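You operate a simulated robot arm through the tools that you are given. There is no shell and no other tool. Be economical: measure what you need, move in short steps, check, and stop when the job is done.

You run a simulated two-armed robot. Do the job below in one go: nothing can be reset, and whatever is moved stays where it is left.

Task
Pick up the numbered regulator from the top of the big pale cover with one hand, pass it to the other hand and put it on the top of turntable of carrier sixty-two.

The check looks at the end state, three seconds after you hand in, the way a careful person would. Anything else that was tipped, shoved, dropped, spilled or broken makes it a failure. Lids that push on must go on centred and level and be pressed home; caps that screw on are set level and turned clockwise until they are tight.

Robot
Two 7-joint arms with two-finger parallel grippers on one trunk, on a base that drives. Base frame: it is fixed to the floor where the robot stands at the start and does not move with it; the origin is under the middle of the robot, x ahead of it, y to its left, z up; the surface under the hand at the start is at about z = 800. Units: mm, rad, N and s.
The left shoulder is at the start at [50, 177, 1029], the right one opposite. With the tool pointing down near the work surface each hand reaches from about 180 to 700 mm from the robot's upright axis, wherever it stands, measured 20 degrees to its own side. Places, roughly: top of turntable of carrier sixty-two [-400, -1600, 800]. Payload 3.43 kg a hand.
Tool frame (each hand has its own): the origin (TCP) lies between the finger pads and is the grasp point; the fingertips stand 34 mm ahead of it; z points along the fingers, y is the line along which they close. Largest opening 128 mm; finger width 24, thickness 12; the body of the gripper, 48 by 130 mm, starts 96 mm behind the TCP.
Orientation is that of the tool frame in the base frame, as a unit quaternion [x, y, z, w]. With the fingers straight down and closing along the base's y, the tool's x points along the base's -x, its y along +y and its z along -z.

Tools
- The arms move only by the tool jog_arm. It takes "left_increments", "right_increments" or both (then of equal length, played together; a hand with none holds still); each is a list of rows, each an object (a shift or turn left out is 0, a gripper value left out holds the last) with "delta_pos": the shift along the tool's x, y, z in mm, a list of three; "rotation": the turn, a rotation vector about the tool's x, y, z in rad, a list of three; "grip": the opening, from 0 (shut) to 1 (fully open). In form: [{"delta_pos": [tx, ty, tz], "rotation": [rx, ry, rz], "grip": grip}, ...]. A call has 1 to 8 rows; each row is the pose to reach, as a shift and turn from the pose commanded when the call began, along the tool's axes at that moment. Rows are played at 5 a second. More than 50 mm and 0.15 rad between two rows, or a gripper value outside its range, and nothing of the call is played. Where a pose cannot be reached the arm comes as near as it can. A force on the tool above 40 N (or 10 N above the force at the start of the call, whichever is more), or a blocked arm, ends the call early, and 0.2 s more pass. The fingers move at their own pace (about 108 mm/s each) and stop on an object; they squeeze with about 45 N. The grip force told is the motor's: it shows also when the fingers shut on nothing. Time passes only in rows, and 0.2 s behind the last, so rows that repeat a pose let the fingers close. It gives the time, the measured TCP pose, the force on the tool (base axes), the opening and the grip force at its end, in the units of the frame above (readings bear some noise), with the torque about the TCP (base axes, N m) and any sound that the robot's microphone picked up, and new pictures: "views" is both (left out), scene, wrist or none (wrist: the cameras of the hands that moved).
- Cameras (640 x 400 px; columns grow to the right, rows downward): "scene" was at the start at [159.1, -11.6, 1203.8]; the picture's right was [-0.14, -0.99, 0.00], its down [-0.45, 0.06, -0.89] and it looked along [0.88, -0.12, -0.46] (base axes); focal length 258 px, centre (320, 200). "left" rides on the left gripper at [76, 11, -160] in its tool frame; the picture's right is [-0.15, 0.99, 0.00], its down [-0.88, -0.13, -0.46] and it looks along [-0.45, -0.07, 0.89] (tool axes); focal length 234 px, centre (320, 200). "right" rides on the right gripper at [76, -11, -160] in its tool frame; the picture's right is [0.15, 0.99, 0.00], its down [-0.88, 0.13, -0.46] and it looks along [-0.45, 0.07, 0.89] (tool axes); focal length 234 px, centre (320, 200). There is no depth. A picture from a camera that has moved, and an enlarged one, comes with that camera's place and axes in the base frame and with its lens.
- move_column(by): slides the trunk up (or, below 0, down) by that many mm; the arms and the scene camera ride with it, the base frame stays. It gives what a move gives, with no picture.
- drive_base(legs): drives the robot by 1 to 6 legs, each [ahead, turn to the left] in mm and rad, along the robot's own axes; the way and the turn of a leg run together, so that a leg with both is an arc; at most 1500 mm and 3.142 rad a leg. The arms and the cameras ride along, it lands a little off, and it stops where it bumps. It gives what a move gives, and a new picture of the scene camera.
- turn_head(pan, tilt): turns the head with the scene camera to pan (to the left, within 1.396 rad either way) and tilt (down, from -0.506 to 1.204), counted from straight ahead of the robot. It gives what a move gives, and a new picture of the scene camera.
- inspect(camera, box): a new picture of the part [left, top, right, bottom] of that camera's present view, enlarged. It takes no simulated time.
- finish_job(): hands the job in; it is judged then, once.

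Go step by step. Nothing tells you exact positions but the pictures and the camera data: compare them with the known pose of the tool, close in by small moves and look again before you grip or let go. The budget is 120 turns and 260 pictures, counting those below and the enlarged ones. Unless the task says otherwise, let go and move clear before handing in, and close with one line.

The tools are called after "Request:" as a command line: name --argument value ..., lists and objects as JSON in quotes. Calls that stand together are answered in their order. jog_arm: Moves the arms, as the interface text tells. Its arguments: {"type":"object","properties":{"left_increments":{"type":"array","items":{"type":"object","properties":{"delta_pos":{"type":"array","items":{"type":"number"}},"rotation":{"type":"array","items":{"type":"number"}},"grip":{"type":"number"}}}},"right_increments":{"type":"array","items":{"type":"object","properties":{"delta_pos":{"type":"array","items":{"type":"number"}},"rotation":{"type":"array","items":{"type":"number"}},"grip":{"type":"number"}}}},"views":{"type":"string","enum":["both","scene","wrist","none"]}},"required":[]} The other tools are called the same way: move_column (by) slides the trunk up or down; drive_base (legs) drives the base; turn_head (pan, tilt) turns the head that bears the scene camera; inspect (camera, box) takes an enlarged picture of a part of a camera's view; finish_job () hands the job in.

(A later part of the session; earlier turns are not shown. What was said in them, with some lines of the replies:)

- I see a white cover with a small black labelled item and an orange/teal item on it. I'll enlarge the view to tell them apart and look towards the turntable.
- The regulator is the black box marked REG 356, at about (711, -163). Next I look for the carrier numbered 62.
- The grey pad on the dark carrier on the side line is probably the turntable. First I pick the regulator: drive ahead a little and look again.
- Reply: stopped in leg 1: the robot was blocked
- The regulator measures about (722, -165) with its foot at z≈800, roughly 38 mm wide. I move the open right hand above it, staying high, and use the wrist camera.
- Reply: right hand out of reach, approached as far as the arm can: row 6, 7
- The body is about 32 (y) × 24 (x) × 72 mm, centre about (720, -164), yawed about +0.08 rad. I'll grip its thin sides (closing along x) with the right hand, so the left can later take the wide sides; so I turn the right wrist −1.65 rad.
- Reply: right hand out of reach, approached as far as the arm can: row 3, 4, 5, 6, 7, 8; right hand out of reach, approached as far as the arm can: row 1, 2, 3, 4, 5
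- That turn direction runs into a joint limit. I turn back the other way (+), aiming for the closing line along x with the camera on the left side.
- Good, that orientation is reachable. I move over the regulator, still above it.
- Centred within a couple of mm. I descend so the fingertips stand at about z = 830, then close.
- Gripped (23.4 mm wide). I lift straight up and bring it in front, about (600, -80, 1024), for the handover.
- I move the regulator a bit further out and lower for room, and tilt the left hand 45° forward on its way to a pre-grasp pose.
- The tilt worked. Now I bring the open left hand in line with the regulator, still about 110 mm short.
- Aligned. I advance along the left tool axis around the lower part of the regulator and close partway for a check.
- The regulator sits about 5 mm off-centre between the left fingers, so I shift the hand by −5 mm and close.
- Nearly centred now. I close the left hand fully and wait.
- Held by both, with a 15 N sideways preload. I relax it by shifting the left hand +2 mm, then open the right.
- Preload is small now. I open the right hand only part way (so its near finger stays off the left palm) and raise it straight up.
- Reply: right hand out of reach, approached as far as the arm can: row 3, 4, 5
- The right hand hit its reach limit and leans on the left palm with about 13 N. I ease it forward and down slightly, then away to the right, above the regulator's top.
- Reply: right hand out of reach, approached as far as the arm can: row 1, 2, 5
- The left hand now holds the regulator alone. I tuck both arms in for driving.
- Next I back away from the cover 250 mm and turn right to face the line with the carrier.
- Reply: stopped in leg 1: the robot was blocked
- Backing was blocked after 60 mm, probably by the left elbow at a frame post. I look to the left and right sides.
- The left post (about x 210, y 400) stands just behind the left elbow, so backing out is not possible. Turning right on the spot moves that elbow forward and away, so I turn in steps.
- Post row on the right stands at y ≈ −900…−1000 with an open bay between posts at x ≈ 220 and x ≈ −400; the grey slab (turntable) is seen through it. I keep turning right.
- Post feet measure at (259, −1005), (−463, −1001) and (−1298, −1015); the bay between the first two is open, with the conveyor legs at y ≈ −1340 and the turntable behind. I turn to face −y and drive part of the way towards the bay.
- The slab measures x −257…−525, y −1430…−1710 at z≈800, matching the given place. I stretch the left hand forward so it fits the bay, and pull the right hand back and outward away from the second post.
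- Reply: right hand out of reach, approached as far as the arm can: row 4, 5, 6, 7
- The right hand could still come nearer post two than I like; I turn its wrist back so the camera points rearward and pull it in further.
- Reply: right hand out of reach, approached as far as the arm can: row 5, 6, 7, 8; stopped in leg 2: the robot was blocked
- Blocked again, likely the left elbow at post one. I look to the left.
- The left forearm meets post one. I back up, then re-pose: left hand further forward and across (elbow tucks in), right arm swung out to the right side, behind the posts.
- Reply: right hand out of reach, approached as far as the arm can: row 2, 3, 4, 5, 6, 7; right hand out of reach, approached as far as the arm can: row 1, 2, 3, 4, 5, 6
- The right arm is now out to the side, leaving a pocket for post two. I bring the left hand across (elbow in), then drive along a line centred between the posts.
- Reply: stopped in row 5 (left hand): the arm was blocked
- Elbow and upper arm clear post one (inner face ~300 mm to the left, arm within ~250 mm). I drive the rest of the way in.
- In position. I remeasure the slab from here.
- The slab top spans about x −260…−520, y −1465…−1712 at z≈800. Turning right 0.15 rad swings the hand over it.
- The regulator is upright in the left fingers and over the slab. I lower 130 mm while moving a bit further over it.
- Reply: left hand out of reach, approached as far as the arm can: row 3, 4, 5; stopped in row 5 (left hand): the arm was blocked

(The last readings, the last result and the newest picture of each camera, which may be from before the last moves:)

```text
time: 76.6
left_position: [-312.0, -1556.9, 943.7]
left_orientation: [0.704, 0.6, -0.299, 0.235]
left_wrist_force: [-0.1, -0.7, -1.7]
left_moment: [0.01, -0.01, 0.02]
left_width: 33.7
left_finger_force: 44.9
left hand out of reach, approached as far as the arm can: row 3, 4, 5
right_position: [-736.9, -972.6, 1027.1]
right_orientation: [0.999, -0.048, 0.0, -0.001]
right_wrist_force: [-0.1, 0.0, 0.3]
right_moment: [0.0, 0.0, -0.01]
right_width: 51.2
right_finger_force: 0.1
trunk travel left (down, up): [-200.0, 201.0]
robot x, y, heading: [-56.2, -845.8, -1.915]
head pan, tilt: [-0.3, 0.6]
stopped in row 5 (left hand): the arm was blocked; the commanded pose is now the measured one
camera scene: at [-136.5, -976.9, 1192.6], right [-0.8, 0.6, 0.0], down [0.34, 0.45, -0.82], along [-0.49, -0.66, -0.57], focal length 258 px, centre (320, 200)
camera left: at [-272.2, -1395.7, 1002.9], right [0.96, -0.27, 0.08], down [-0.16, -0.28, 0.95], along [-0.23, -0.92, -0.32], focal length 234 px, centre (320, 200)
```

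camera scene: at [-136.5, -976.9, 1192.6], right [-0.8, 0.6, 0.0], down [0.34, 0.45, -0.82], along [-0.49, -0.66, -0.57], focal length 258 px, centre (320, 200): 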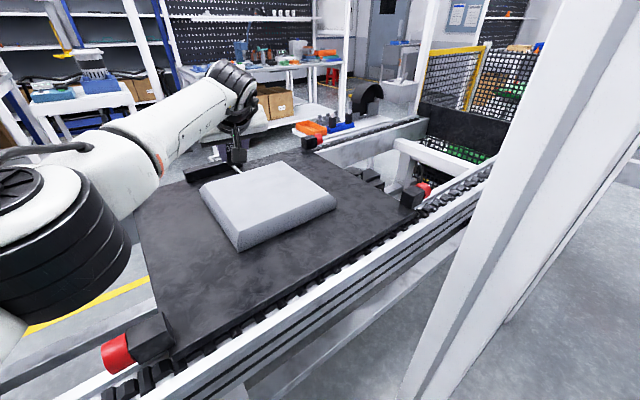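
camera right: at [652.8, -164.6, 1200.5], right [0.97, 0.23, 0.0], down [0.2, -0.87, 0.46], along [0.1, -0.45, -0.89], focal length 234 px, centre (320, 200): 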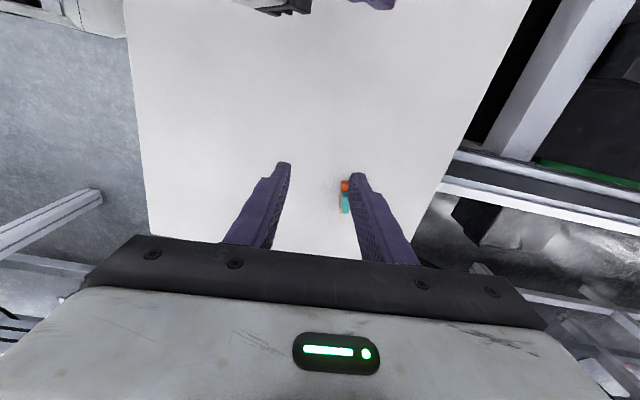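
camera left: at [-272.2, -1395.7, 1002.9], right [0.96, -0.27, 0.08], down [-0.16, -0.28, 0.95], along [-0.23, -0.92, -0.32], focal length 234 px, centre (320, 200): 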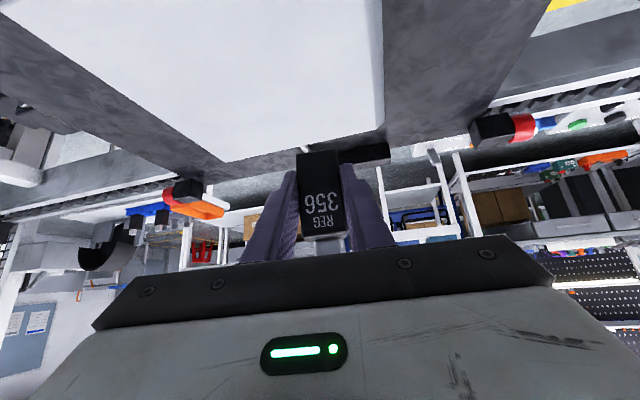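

The arm drifts sideways at a joint limit, but the hand is over the slab. A small base turn right (−0.06) brings it nearer the centre instead.

Request:
drive_base --legs '[[0, -0.07]]'

Request:
jog_arm --left_increments '[{"delta_pos": [14, 0, 14]}, {"delta_pos": [28, 0, 28]}, {"delta_pos": [28, 0, 28]}]' --views "both"

```text
time: 77.5
left_position: [-360.7, -1538.1, 944.0]
left_orientation: [0.724, 0.575, -0.308, 0.225]
left_wrist_force: [0.2, 0.3, -2.0]
left_moment: [-0.01, -0.02, -0.01]
left_width: 33.5
left_finger_force: 45.0
right_position: [-742.7, -923.5, 1025.8]
right_orientation: [0.996, -0.084, 0.0, 0.0]
right_wrist_force: [-0.2, -0.8, -0.3]
right_moment: [-0.02, -0.05, -0.03]
right_width: 51.1
right_finger_force: 0.1
trunk travel left (down, up): [-200.0, 201.0]
robot x, y, heading: [-59.1, -840.8, -1.985]
head pan, tilt: [-0.3, 0.6]
camera scene: at [-144.9, -971.2, 1192.5], right [-0.76, 0.66, 0.0], down [0.37, 0.43, -0.83], along [-0.54, -0.62, -0.56], focal length 258 px, centre (320, 200)
```

scene: 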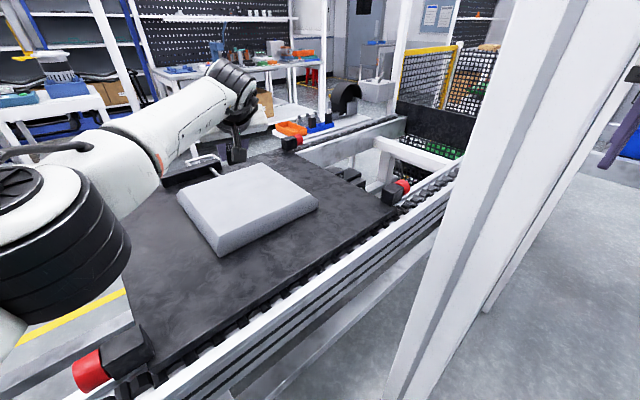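

```text
time: 78.3
left_position: [-360.7, -1538.2, 905.3]
left_orientation: [0.724, 0.575, -0.307, 0.225]
left_wrist_force: [-0.7, 0.3, -1.5]
left_moment: [0.05, -0.01, -0.01]
left_width: 33.4
left_finger_force: 44.1
right_position: [-741.3, -923.6, 1028.2]
right_orientation: [0.997, -0.083, 0.0, -0.001]
right_wrist_force: [0.1, 1.2, 0.3]
right_moment: [0.0, 0.0, -0.01]
right_width: 51.2
right_finger_force: 0.0
trunk travel left (down, up): [-200.0, 201.0]
robot x, y, heading: [-56.1, -844.0, -1.987]
head pan, tilt: [-0.3, 0.6]
camera scene: at [-144.6, -971.6, 1192.5], right [-0.76, 0.66, 0.0], down [0.37, 0.43, -0.82], along [-0.54, -0.62, -0.57], focal length 258 px, centre (320, 200)
camera left: at [-311.0, -1379.8, 964.4], right [0.94, -0.34, 0.07], down [-0.17, -0.27, 0.95], along [-0.3, -0.9, -0.31], focal length 234 px, centre (320, 200)
```

scene: 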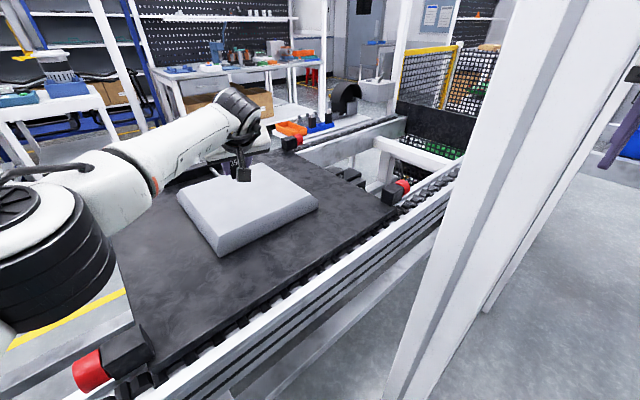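
left: 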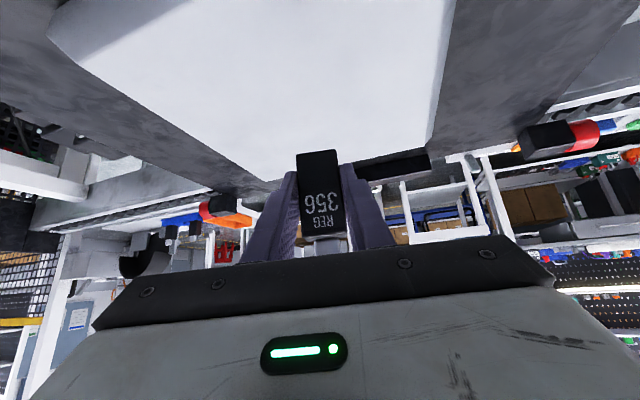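

The descent is straight and the regulator is over (−363, −1549), well on the slab. I lower 50 mm and level out a 1.5° roll.

Request:
jog_arm --left_increments '[{"delta_pos": [17, 0, 17], "rotation": [-0.01, 0, 0.01]}, {"delta_pos": [35, 0, 35], "rotation": [-0.019, 0, 0.019]}, {"delta_pos": [35, 0, 35], "rotation": [-0.019, 0, 0.019]}]' --views "wrist"

Request:
inspect --camera "scene" --box '[170, 120, 330, 220]'

```text
time: 79.1
left_position: [-364.5, -1536.2, 855.5]
left_orientation: [0.728, 0.571, -0.3, 0.234]
left_wrist_force: [0.5, 0.5, -2.5]
left_moment: [0.0, 0.0, 0.01]
left_width: 33.5
left_finger_force: 45.0
right_position: [-742.7, -922.5, 1027.3]
right_orientation: [0.996, -0.084, -0.001, 0.0]
right_wrist_force: [0.0, -0.5, -0.2]
right_moment: [-0.02, -0.03, -0.04]
right_width: 51.4
right_finger_force: 0.0
trunk travel left (down, up): [-200.0, 201.0]
robot x, y, heading: [-55.9, -842.4, -1.992]
head pan, tilt: [-0.3, 0.6]
camera left: at [-314.5, -1378.0, 915.9], right [0.94, -0.34, 0.1], down [-0.2, -0.27, 0.94], along [-0.29, -0.9, -0.32], focal length 234 px, centre (320, 200)
```

left: 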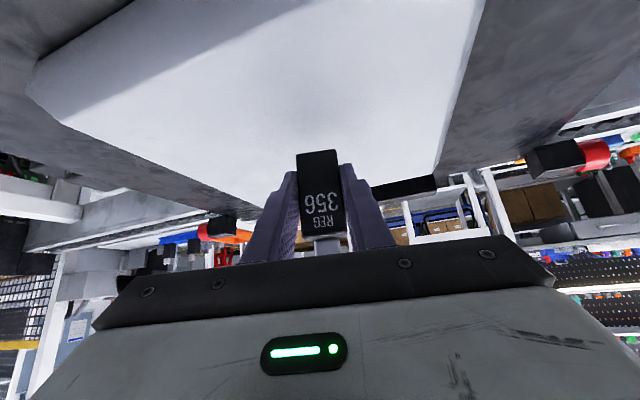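

```text
4.00 times, centred on (250, 170) of scene
camera zoom: at [-144.6, -971.7, 1192.5], right [-0.76, 0.66, 0.0], down [0.37, 0.43, -0.82], along [-0.54, -0.62, -0.57], focal length 1032 px, centre (600, 320)
```

zoom: 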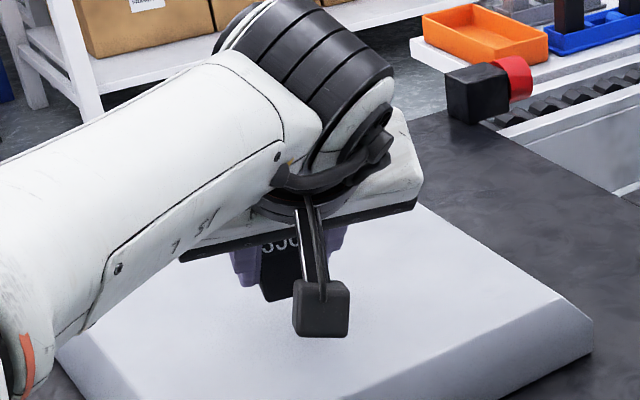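

Request:
jog_arm --left_increments '[{"delta_pos": [3, 0, 3]}, {"delta_pos": [6, 0, 6]}, {"delta_pos": [8, 0, 8]}, {"delta_pos": [9, 0, 9]}, {"delta_pos": [9, 0, 9]}]' --views "wrist"

```text
time: 80.3
left_position: [-362.6, -1537.9, 843.4]
left_orientation: [0.727, 0.571, -0.3, 0.234]
left_wrist_force: [0.3, -0.3, -1.7]
left_moment: [0.01, -0.03, -0.02]
left_width: 33.4
left_finger_force: 45.1
right_position: [-743.4, -923.4, 1027.6]
right_orientation: [0.997, -0.084, 0.0, -0.001]
right_wrist_force: [0.1, -0.5, 0.9]
right_moment: [-0.01, -0.01, 0.01]
right_width: 51.2
right_finger_force: 0.0
trunk travel left (down, up): [-200.0, 201.0]
robot x, y, heading: [-57.4, -841.3, -1.987]
head pan, tilt: [-0.3, 0.6]
camera left: at [-313.3, -1378.6, 902.7], right [0.94, -0.34, 0.1], down [-0.2, -0.27, 0.94], along [-0.29, -0.9, -0.32], focal length 234 px, centre (320, 200)
```

left: 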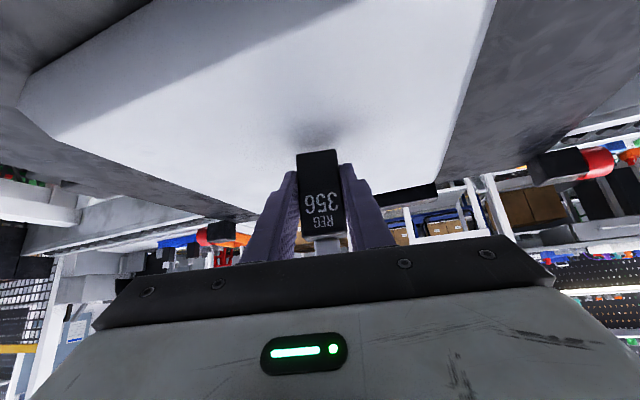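

Close now; I see the contact shadow forming. I lower in ~1.5 mm steps watching the force.

Request:
jog_arm --left_increments '[{"delta_pos": [1, 0, 1]}, {"delta_pos": [2, 0, 2]}, {"delta_pos": [3, 0, 3]}, {"delta_pos": [3, 0, 3]}]' --views "none"

Request:
inspect --camera "left" --box '[256, 110, 384, 190]'

```text
time: 81.3
left_position: [-362.5, -1537.4, 836.5]
left_orientation: [0.727, 0.572, -0.299, 0.235]
left_wrist_force: [0.1, 1.1, -1.4]
left_moment: [0.03, -0.01, 0.02]
left_width: 33.5
left_finger_force: 45.1
right_position: [-743.9, -924.1, 1028.4]
right_orientation: [0.996, -0.084, 0.001, 0.0]
right_wrist_force: [-0.5, -0.1, 0.8]
right_moment: [0.05, 0.01, -0.01]
right_width: 51.2
right_finger_force: 0.0
trunk travel left (down, up): [-200.0, 201.0]
robot x, y, heading: [-55.8, -844.1, -1.99]
head pan, tilt: [-0.3, 0.6]
```

```text
5.00 times, centred on (320, 150) of left
camera zoom: at [-312.8, -1378.8, 897.2], right [0.94, -0.34, 0.1], down [-0.2, -0.27, 0.94], along [-0.29, -0.9, -0.32], focal length 1171 px, centre (320, 450)
```

zoom: 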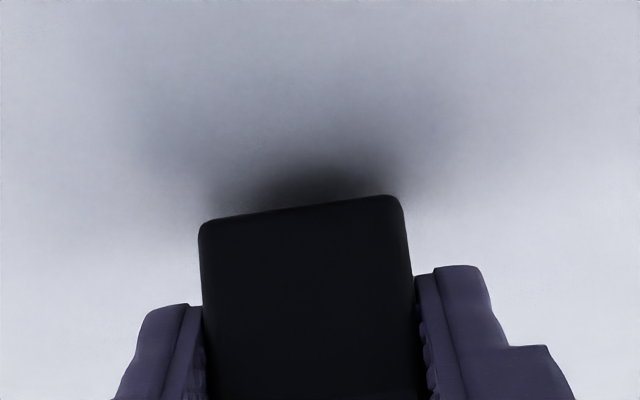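

Request:
jog_arm --left_increments '[{"delta_pos": [0.8, 0, 0.8]}, {"delta_pos": [1.6, 0, 1.6]}, {"delta_pos": [2.4, 0, 2.4]}, {"delta_pos": [2.4, 0, 2.4]}]' --views "none"

Request:
inspect --camera "left" --box '[256, 110, 384, 190]'

```text
time: 82.3
left_position: [-363.9, -1536.7, 835.4]
left_orientation: [0.727, 0.572, -0.3, 0.235]
left_wrist_force: [-0.3, -0.5, -1.8]
left_moment: [0.0, 0.01, -0.02]
left_width: 33.3
left_finger_force: 45.0
right_position: [-743.2, -923.1, 1028.1]
right_orientation: [0.996, -0.084, 0.0, 0.0]
right_wrist_force: [0.6, 0.3, -0.1]
right_moment: [0.0, -0.04, 0.0]
right_width: 51.2
right_finger_force: 0.1
trunk travel left (down, up): [-200.0, 201.0]
robot x, y, heading: [-55.3, -844.1, -1.984]
head pan, tilt: [-0.3, 0.6]
```

```text
5.00 times, centred on (320, 150) of left
camera zoom: at [-313.2, -1378.2, 894.5], right [0.94, -0.34, 0.1], down [-0.2, -0.27, 0.94], along [-0.29, -0.9, -0.32], focal length 1171 px, centre (320, 450)
```

zoom: 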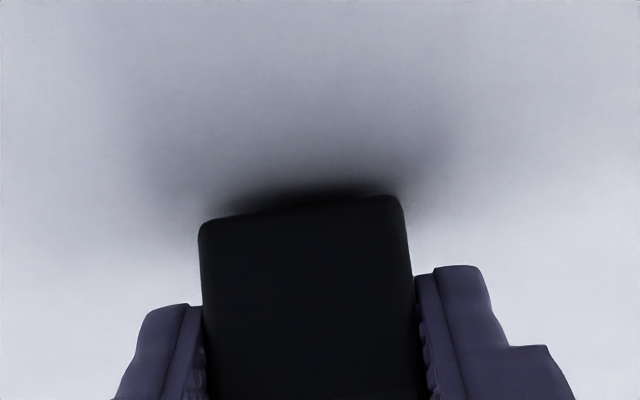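

No contact yet; a few mm more.

Request:
jog_arm --left_increments '[{"delta_pos": [0.8, 0, 0.8]}, {"delta_pos": [1.6, 0, 1.6]}, {"delta_pos": [2.4, 0, 2.4]}, {"delta_pos": [2.4, 0, 2.4]}]' --views "none"

Request:
inspect --camera "left" --box '[256, 110, 384, 190]'

```text
time: 83.3
left_position: [-362.0, -1536.6, 832.8]
left_orientation: [0.727, 0.571, -0.3, 0.235]
left_wrist_force: [-1.0, 0.9, 3.7]
left_moment: [-0.14, -0.01, -0.02]
left_width: 33.5
left_finger_force: 45.0
right_position: [-742.9, -922.8, 1027.3]
right_orientation: [0.996, -0.084, 0.0, 0.0]
right_wrist_force: [0.2, -0.1, -0.1]
right_moment: [0.0, -0.01, 0.0]
right_width: 50.9
right_finger_force: 0.0
trunk travel left (down, up): [-200.0, 201.0]
robot x, y, heading: [-56.3, -840.1, -1.984]
head pan, tilt: [-0.3, 0.6]
```

```text
5.00 times, centred on (320, 150) of left
camera zoom: at [-313.2, -1378.2, 891.6], right [0.94, -0.34, 0.1], down [-0.2, -0.26, 0.94], along [-0.29, -0.9, -0.31], focal length 1171 px, centre (320, 450)
```

zoom: 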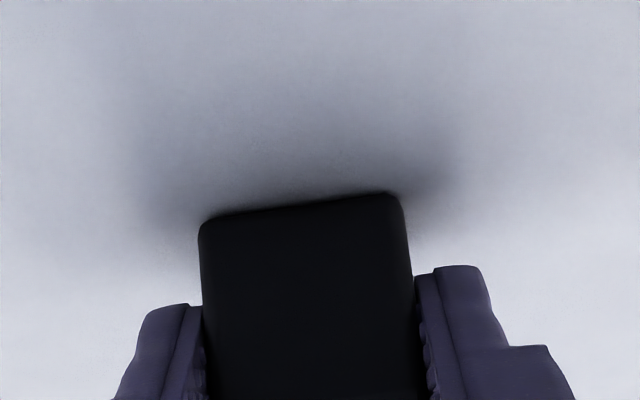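

Contact is made (about 5 N upward). I open the left fingers and retreat back and up along the tool axis.

Request:
jog_arm --left_increments '[{"grip": 0.3}, {"grip": 0.4}, {"grip": 0.6}, {"grip": 0.6}]' --views "wrist"

```text
time: 84.3
left_position: [-362.1, -1536.2, 831.5]
left_orientation: [0.727, 0.572, -0.299, 0.233]
left_wrist_force: [-0.8, 0.1, -0.3]
left_moment: [0.0, 0.0, 0.02]
left_width: 76.6
left_finger_force: 0.1
right_position: [-742.6, -923.7, 1028.2]
right_orientation: [0.997, -0.083, 0.0, 0.0]
right_wrist_force: [1.5, 0.0, 0.4]
right_moment: [0.02, -0.01, 0.0]
right_width: 51.1
right_finger_force: 0.1
trunk travel left (down, up): [-200.0, 201.0]
robot x, y, heading: [-56.4, -846.7, -1.99]
head pan, tilt: [-0.3, 0.6]
camera left: at [-313.0, -1378.3, 890.8], right [0.94, -0.34, 0.1], down [-0.2, -0.27, 0.94], along [-0.29, -0.9, -0.32], focal length 234 px, centre (320, 200)
```

left: 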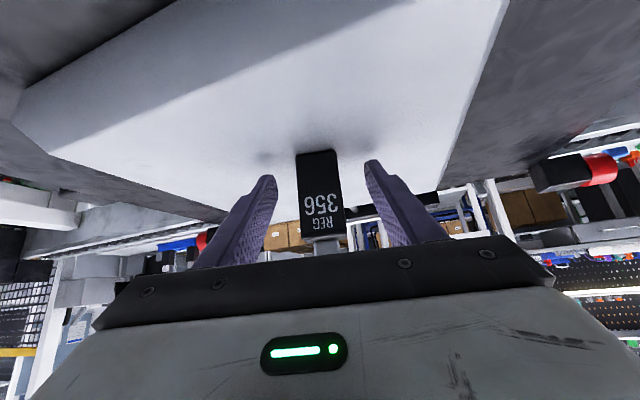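

It stands free. I retract.

Request:
jog_arm --left_increments '[{"delta_pos": [0, 0, -15]}, {"delta_pos": [0, 0, -40]}, {"delta_pos": [0, 0, -75]}, {"delta_pos": [0, 0, -110]}, {"delta_pos": [0, 0, -140]}, {"delta_pos": [0, 0, -140]}]' --views "both"

Request:
inspect --camera "scene" --box '[150, 90, 350, 260]'

```text
time: 85.7
left_position: [-338.8, -1440.6, 931.5]
left_orientation: [0.727, 0.571, -0.3, 0.234]
left_wrist_force: [1.0, 0.6, 0.5]
left_moment: [-0.04, 0.02, -0.01]
left_width: 76.7
left_finger_force: 0.0
right_position: [-743.4, -923.0, 1027.8]
right_orientation: [0.997, -0.083, 0.001, 0.0]
right_wrist_force: [0.6, 0.0, 0.6]
right_moment: [0.0, 0.01, -0.02]
right_width: 51.1
right_finger_force: 0.1
trunk travel left (down, up): [-200.0, 201.0]
robot x, y, heading: [-55.5, -839.4, -1.989]
head pan, tilt: [-0.3, 0.6]
camera scene: at [-144.5, -971.5, 1192.5], right [-0.76, 0.66, 0.0], down [0.37, 0.43, -0.83], along [-0.54, -0.62, -0.56], focal length 258 px, centre (320, 200)
camera left: at [-289.3, -1281.2, 990.7], right [0.94, -0.34, 0.1], down [-0.2, -0.27, 0.94], along [-0.29, -0.9, -0.32], focal length 234 px, centre (320, 200)
```

scene: 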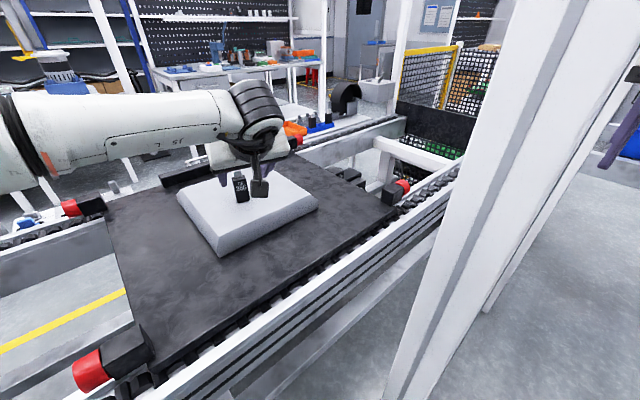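
left: 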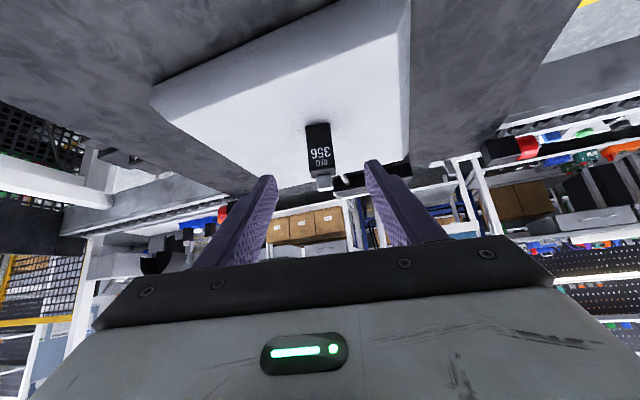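

```text
2.35 times, centred on (250, 175) of scene
camera zoom: at [-144.5, -971.5, 1192.5], right [-0.76, 0.66, 0.0], down [0.37, 0.43, -0.83], along [-0.54, -0.62, -0.56], focal length 607 px, centre (485, 259)
```

zoom: 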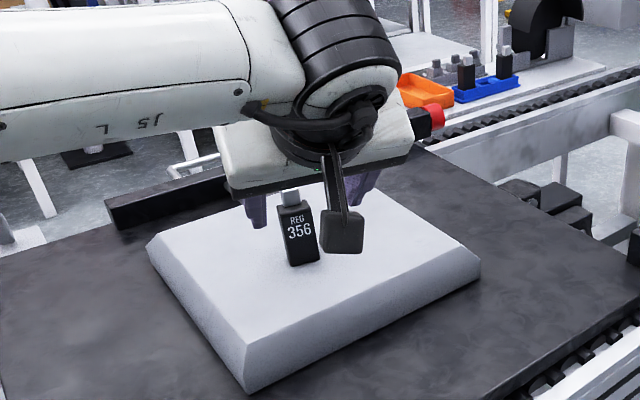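

The regulator stands upright near the middle of the grey turntable top, both hands are clear, and nothing else has been disturbed. I hand in now.

Request:
finish_job

```text
The job is handed in.
```

Regulator REG 356 was picked up with the right hand, passed to the left, and now stands upright and released on top of the turntable. I never saw a number on the carrier, so I took it as sixty-two because it matched the place you gave. On the way the robot bumped the frame posts with its left arm and was stopped once near the cover, and I saw nothing moved by it.
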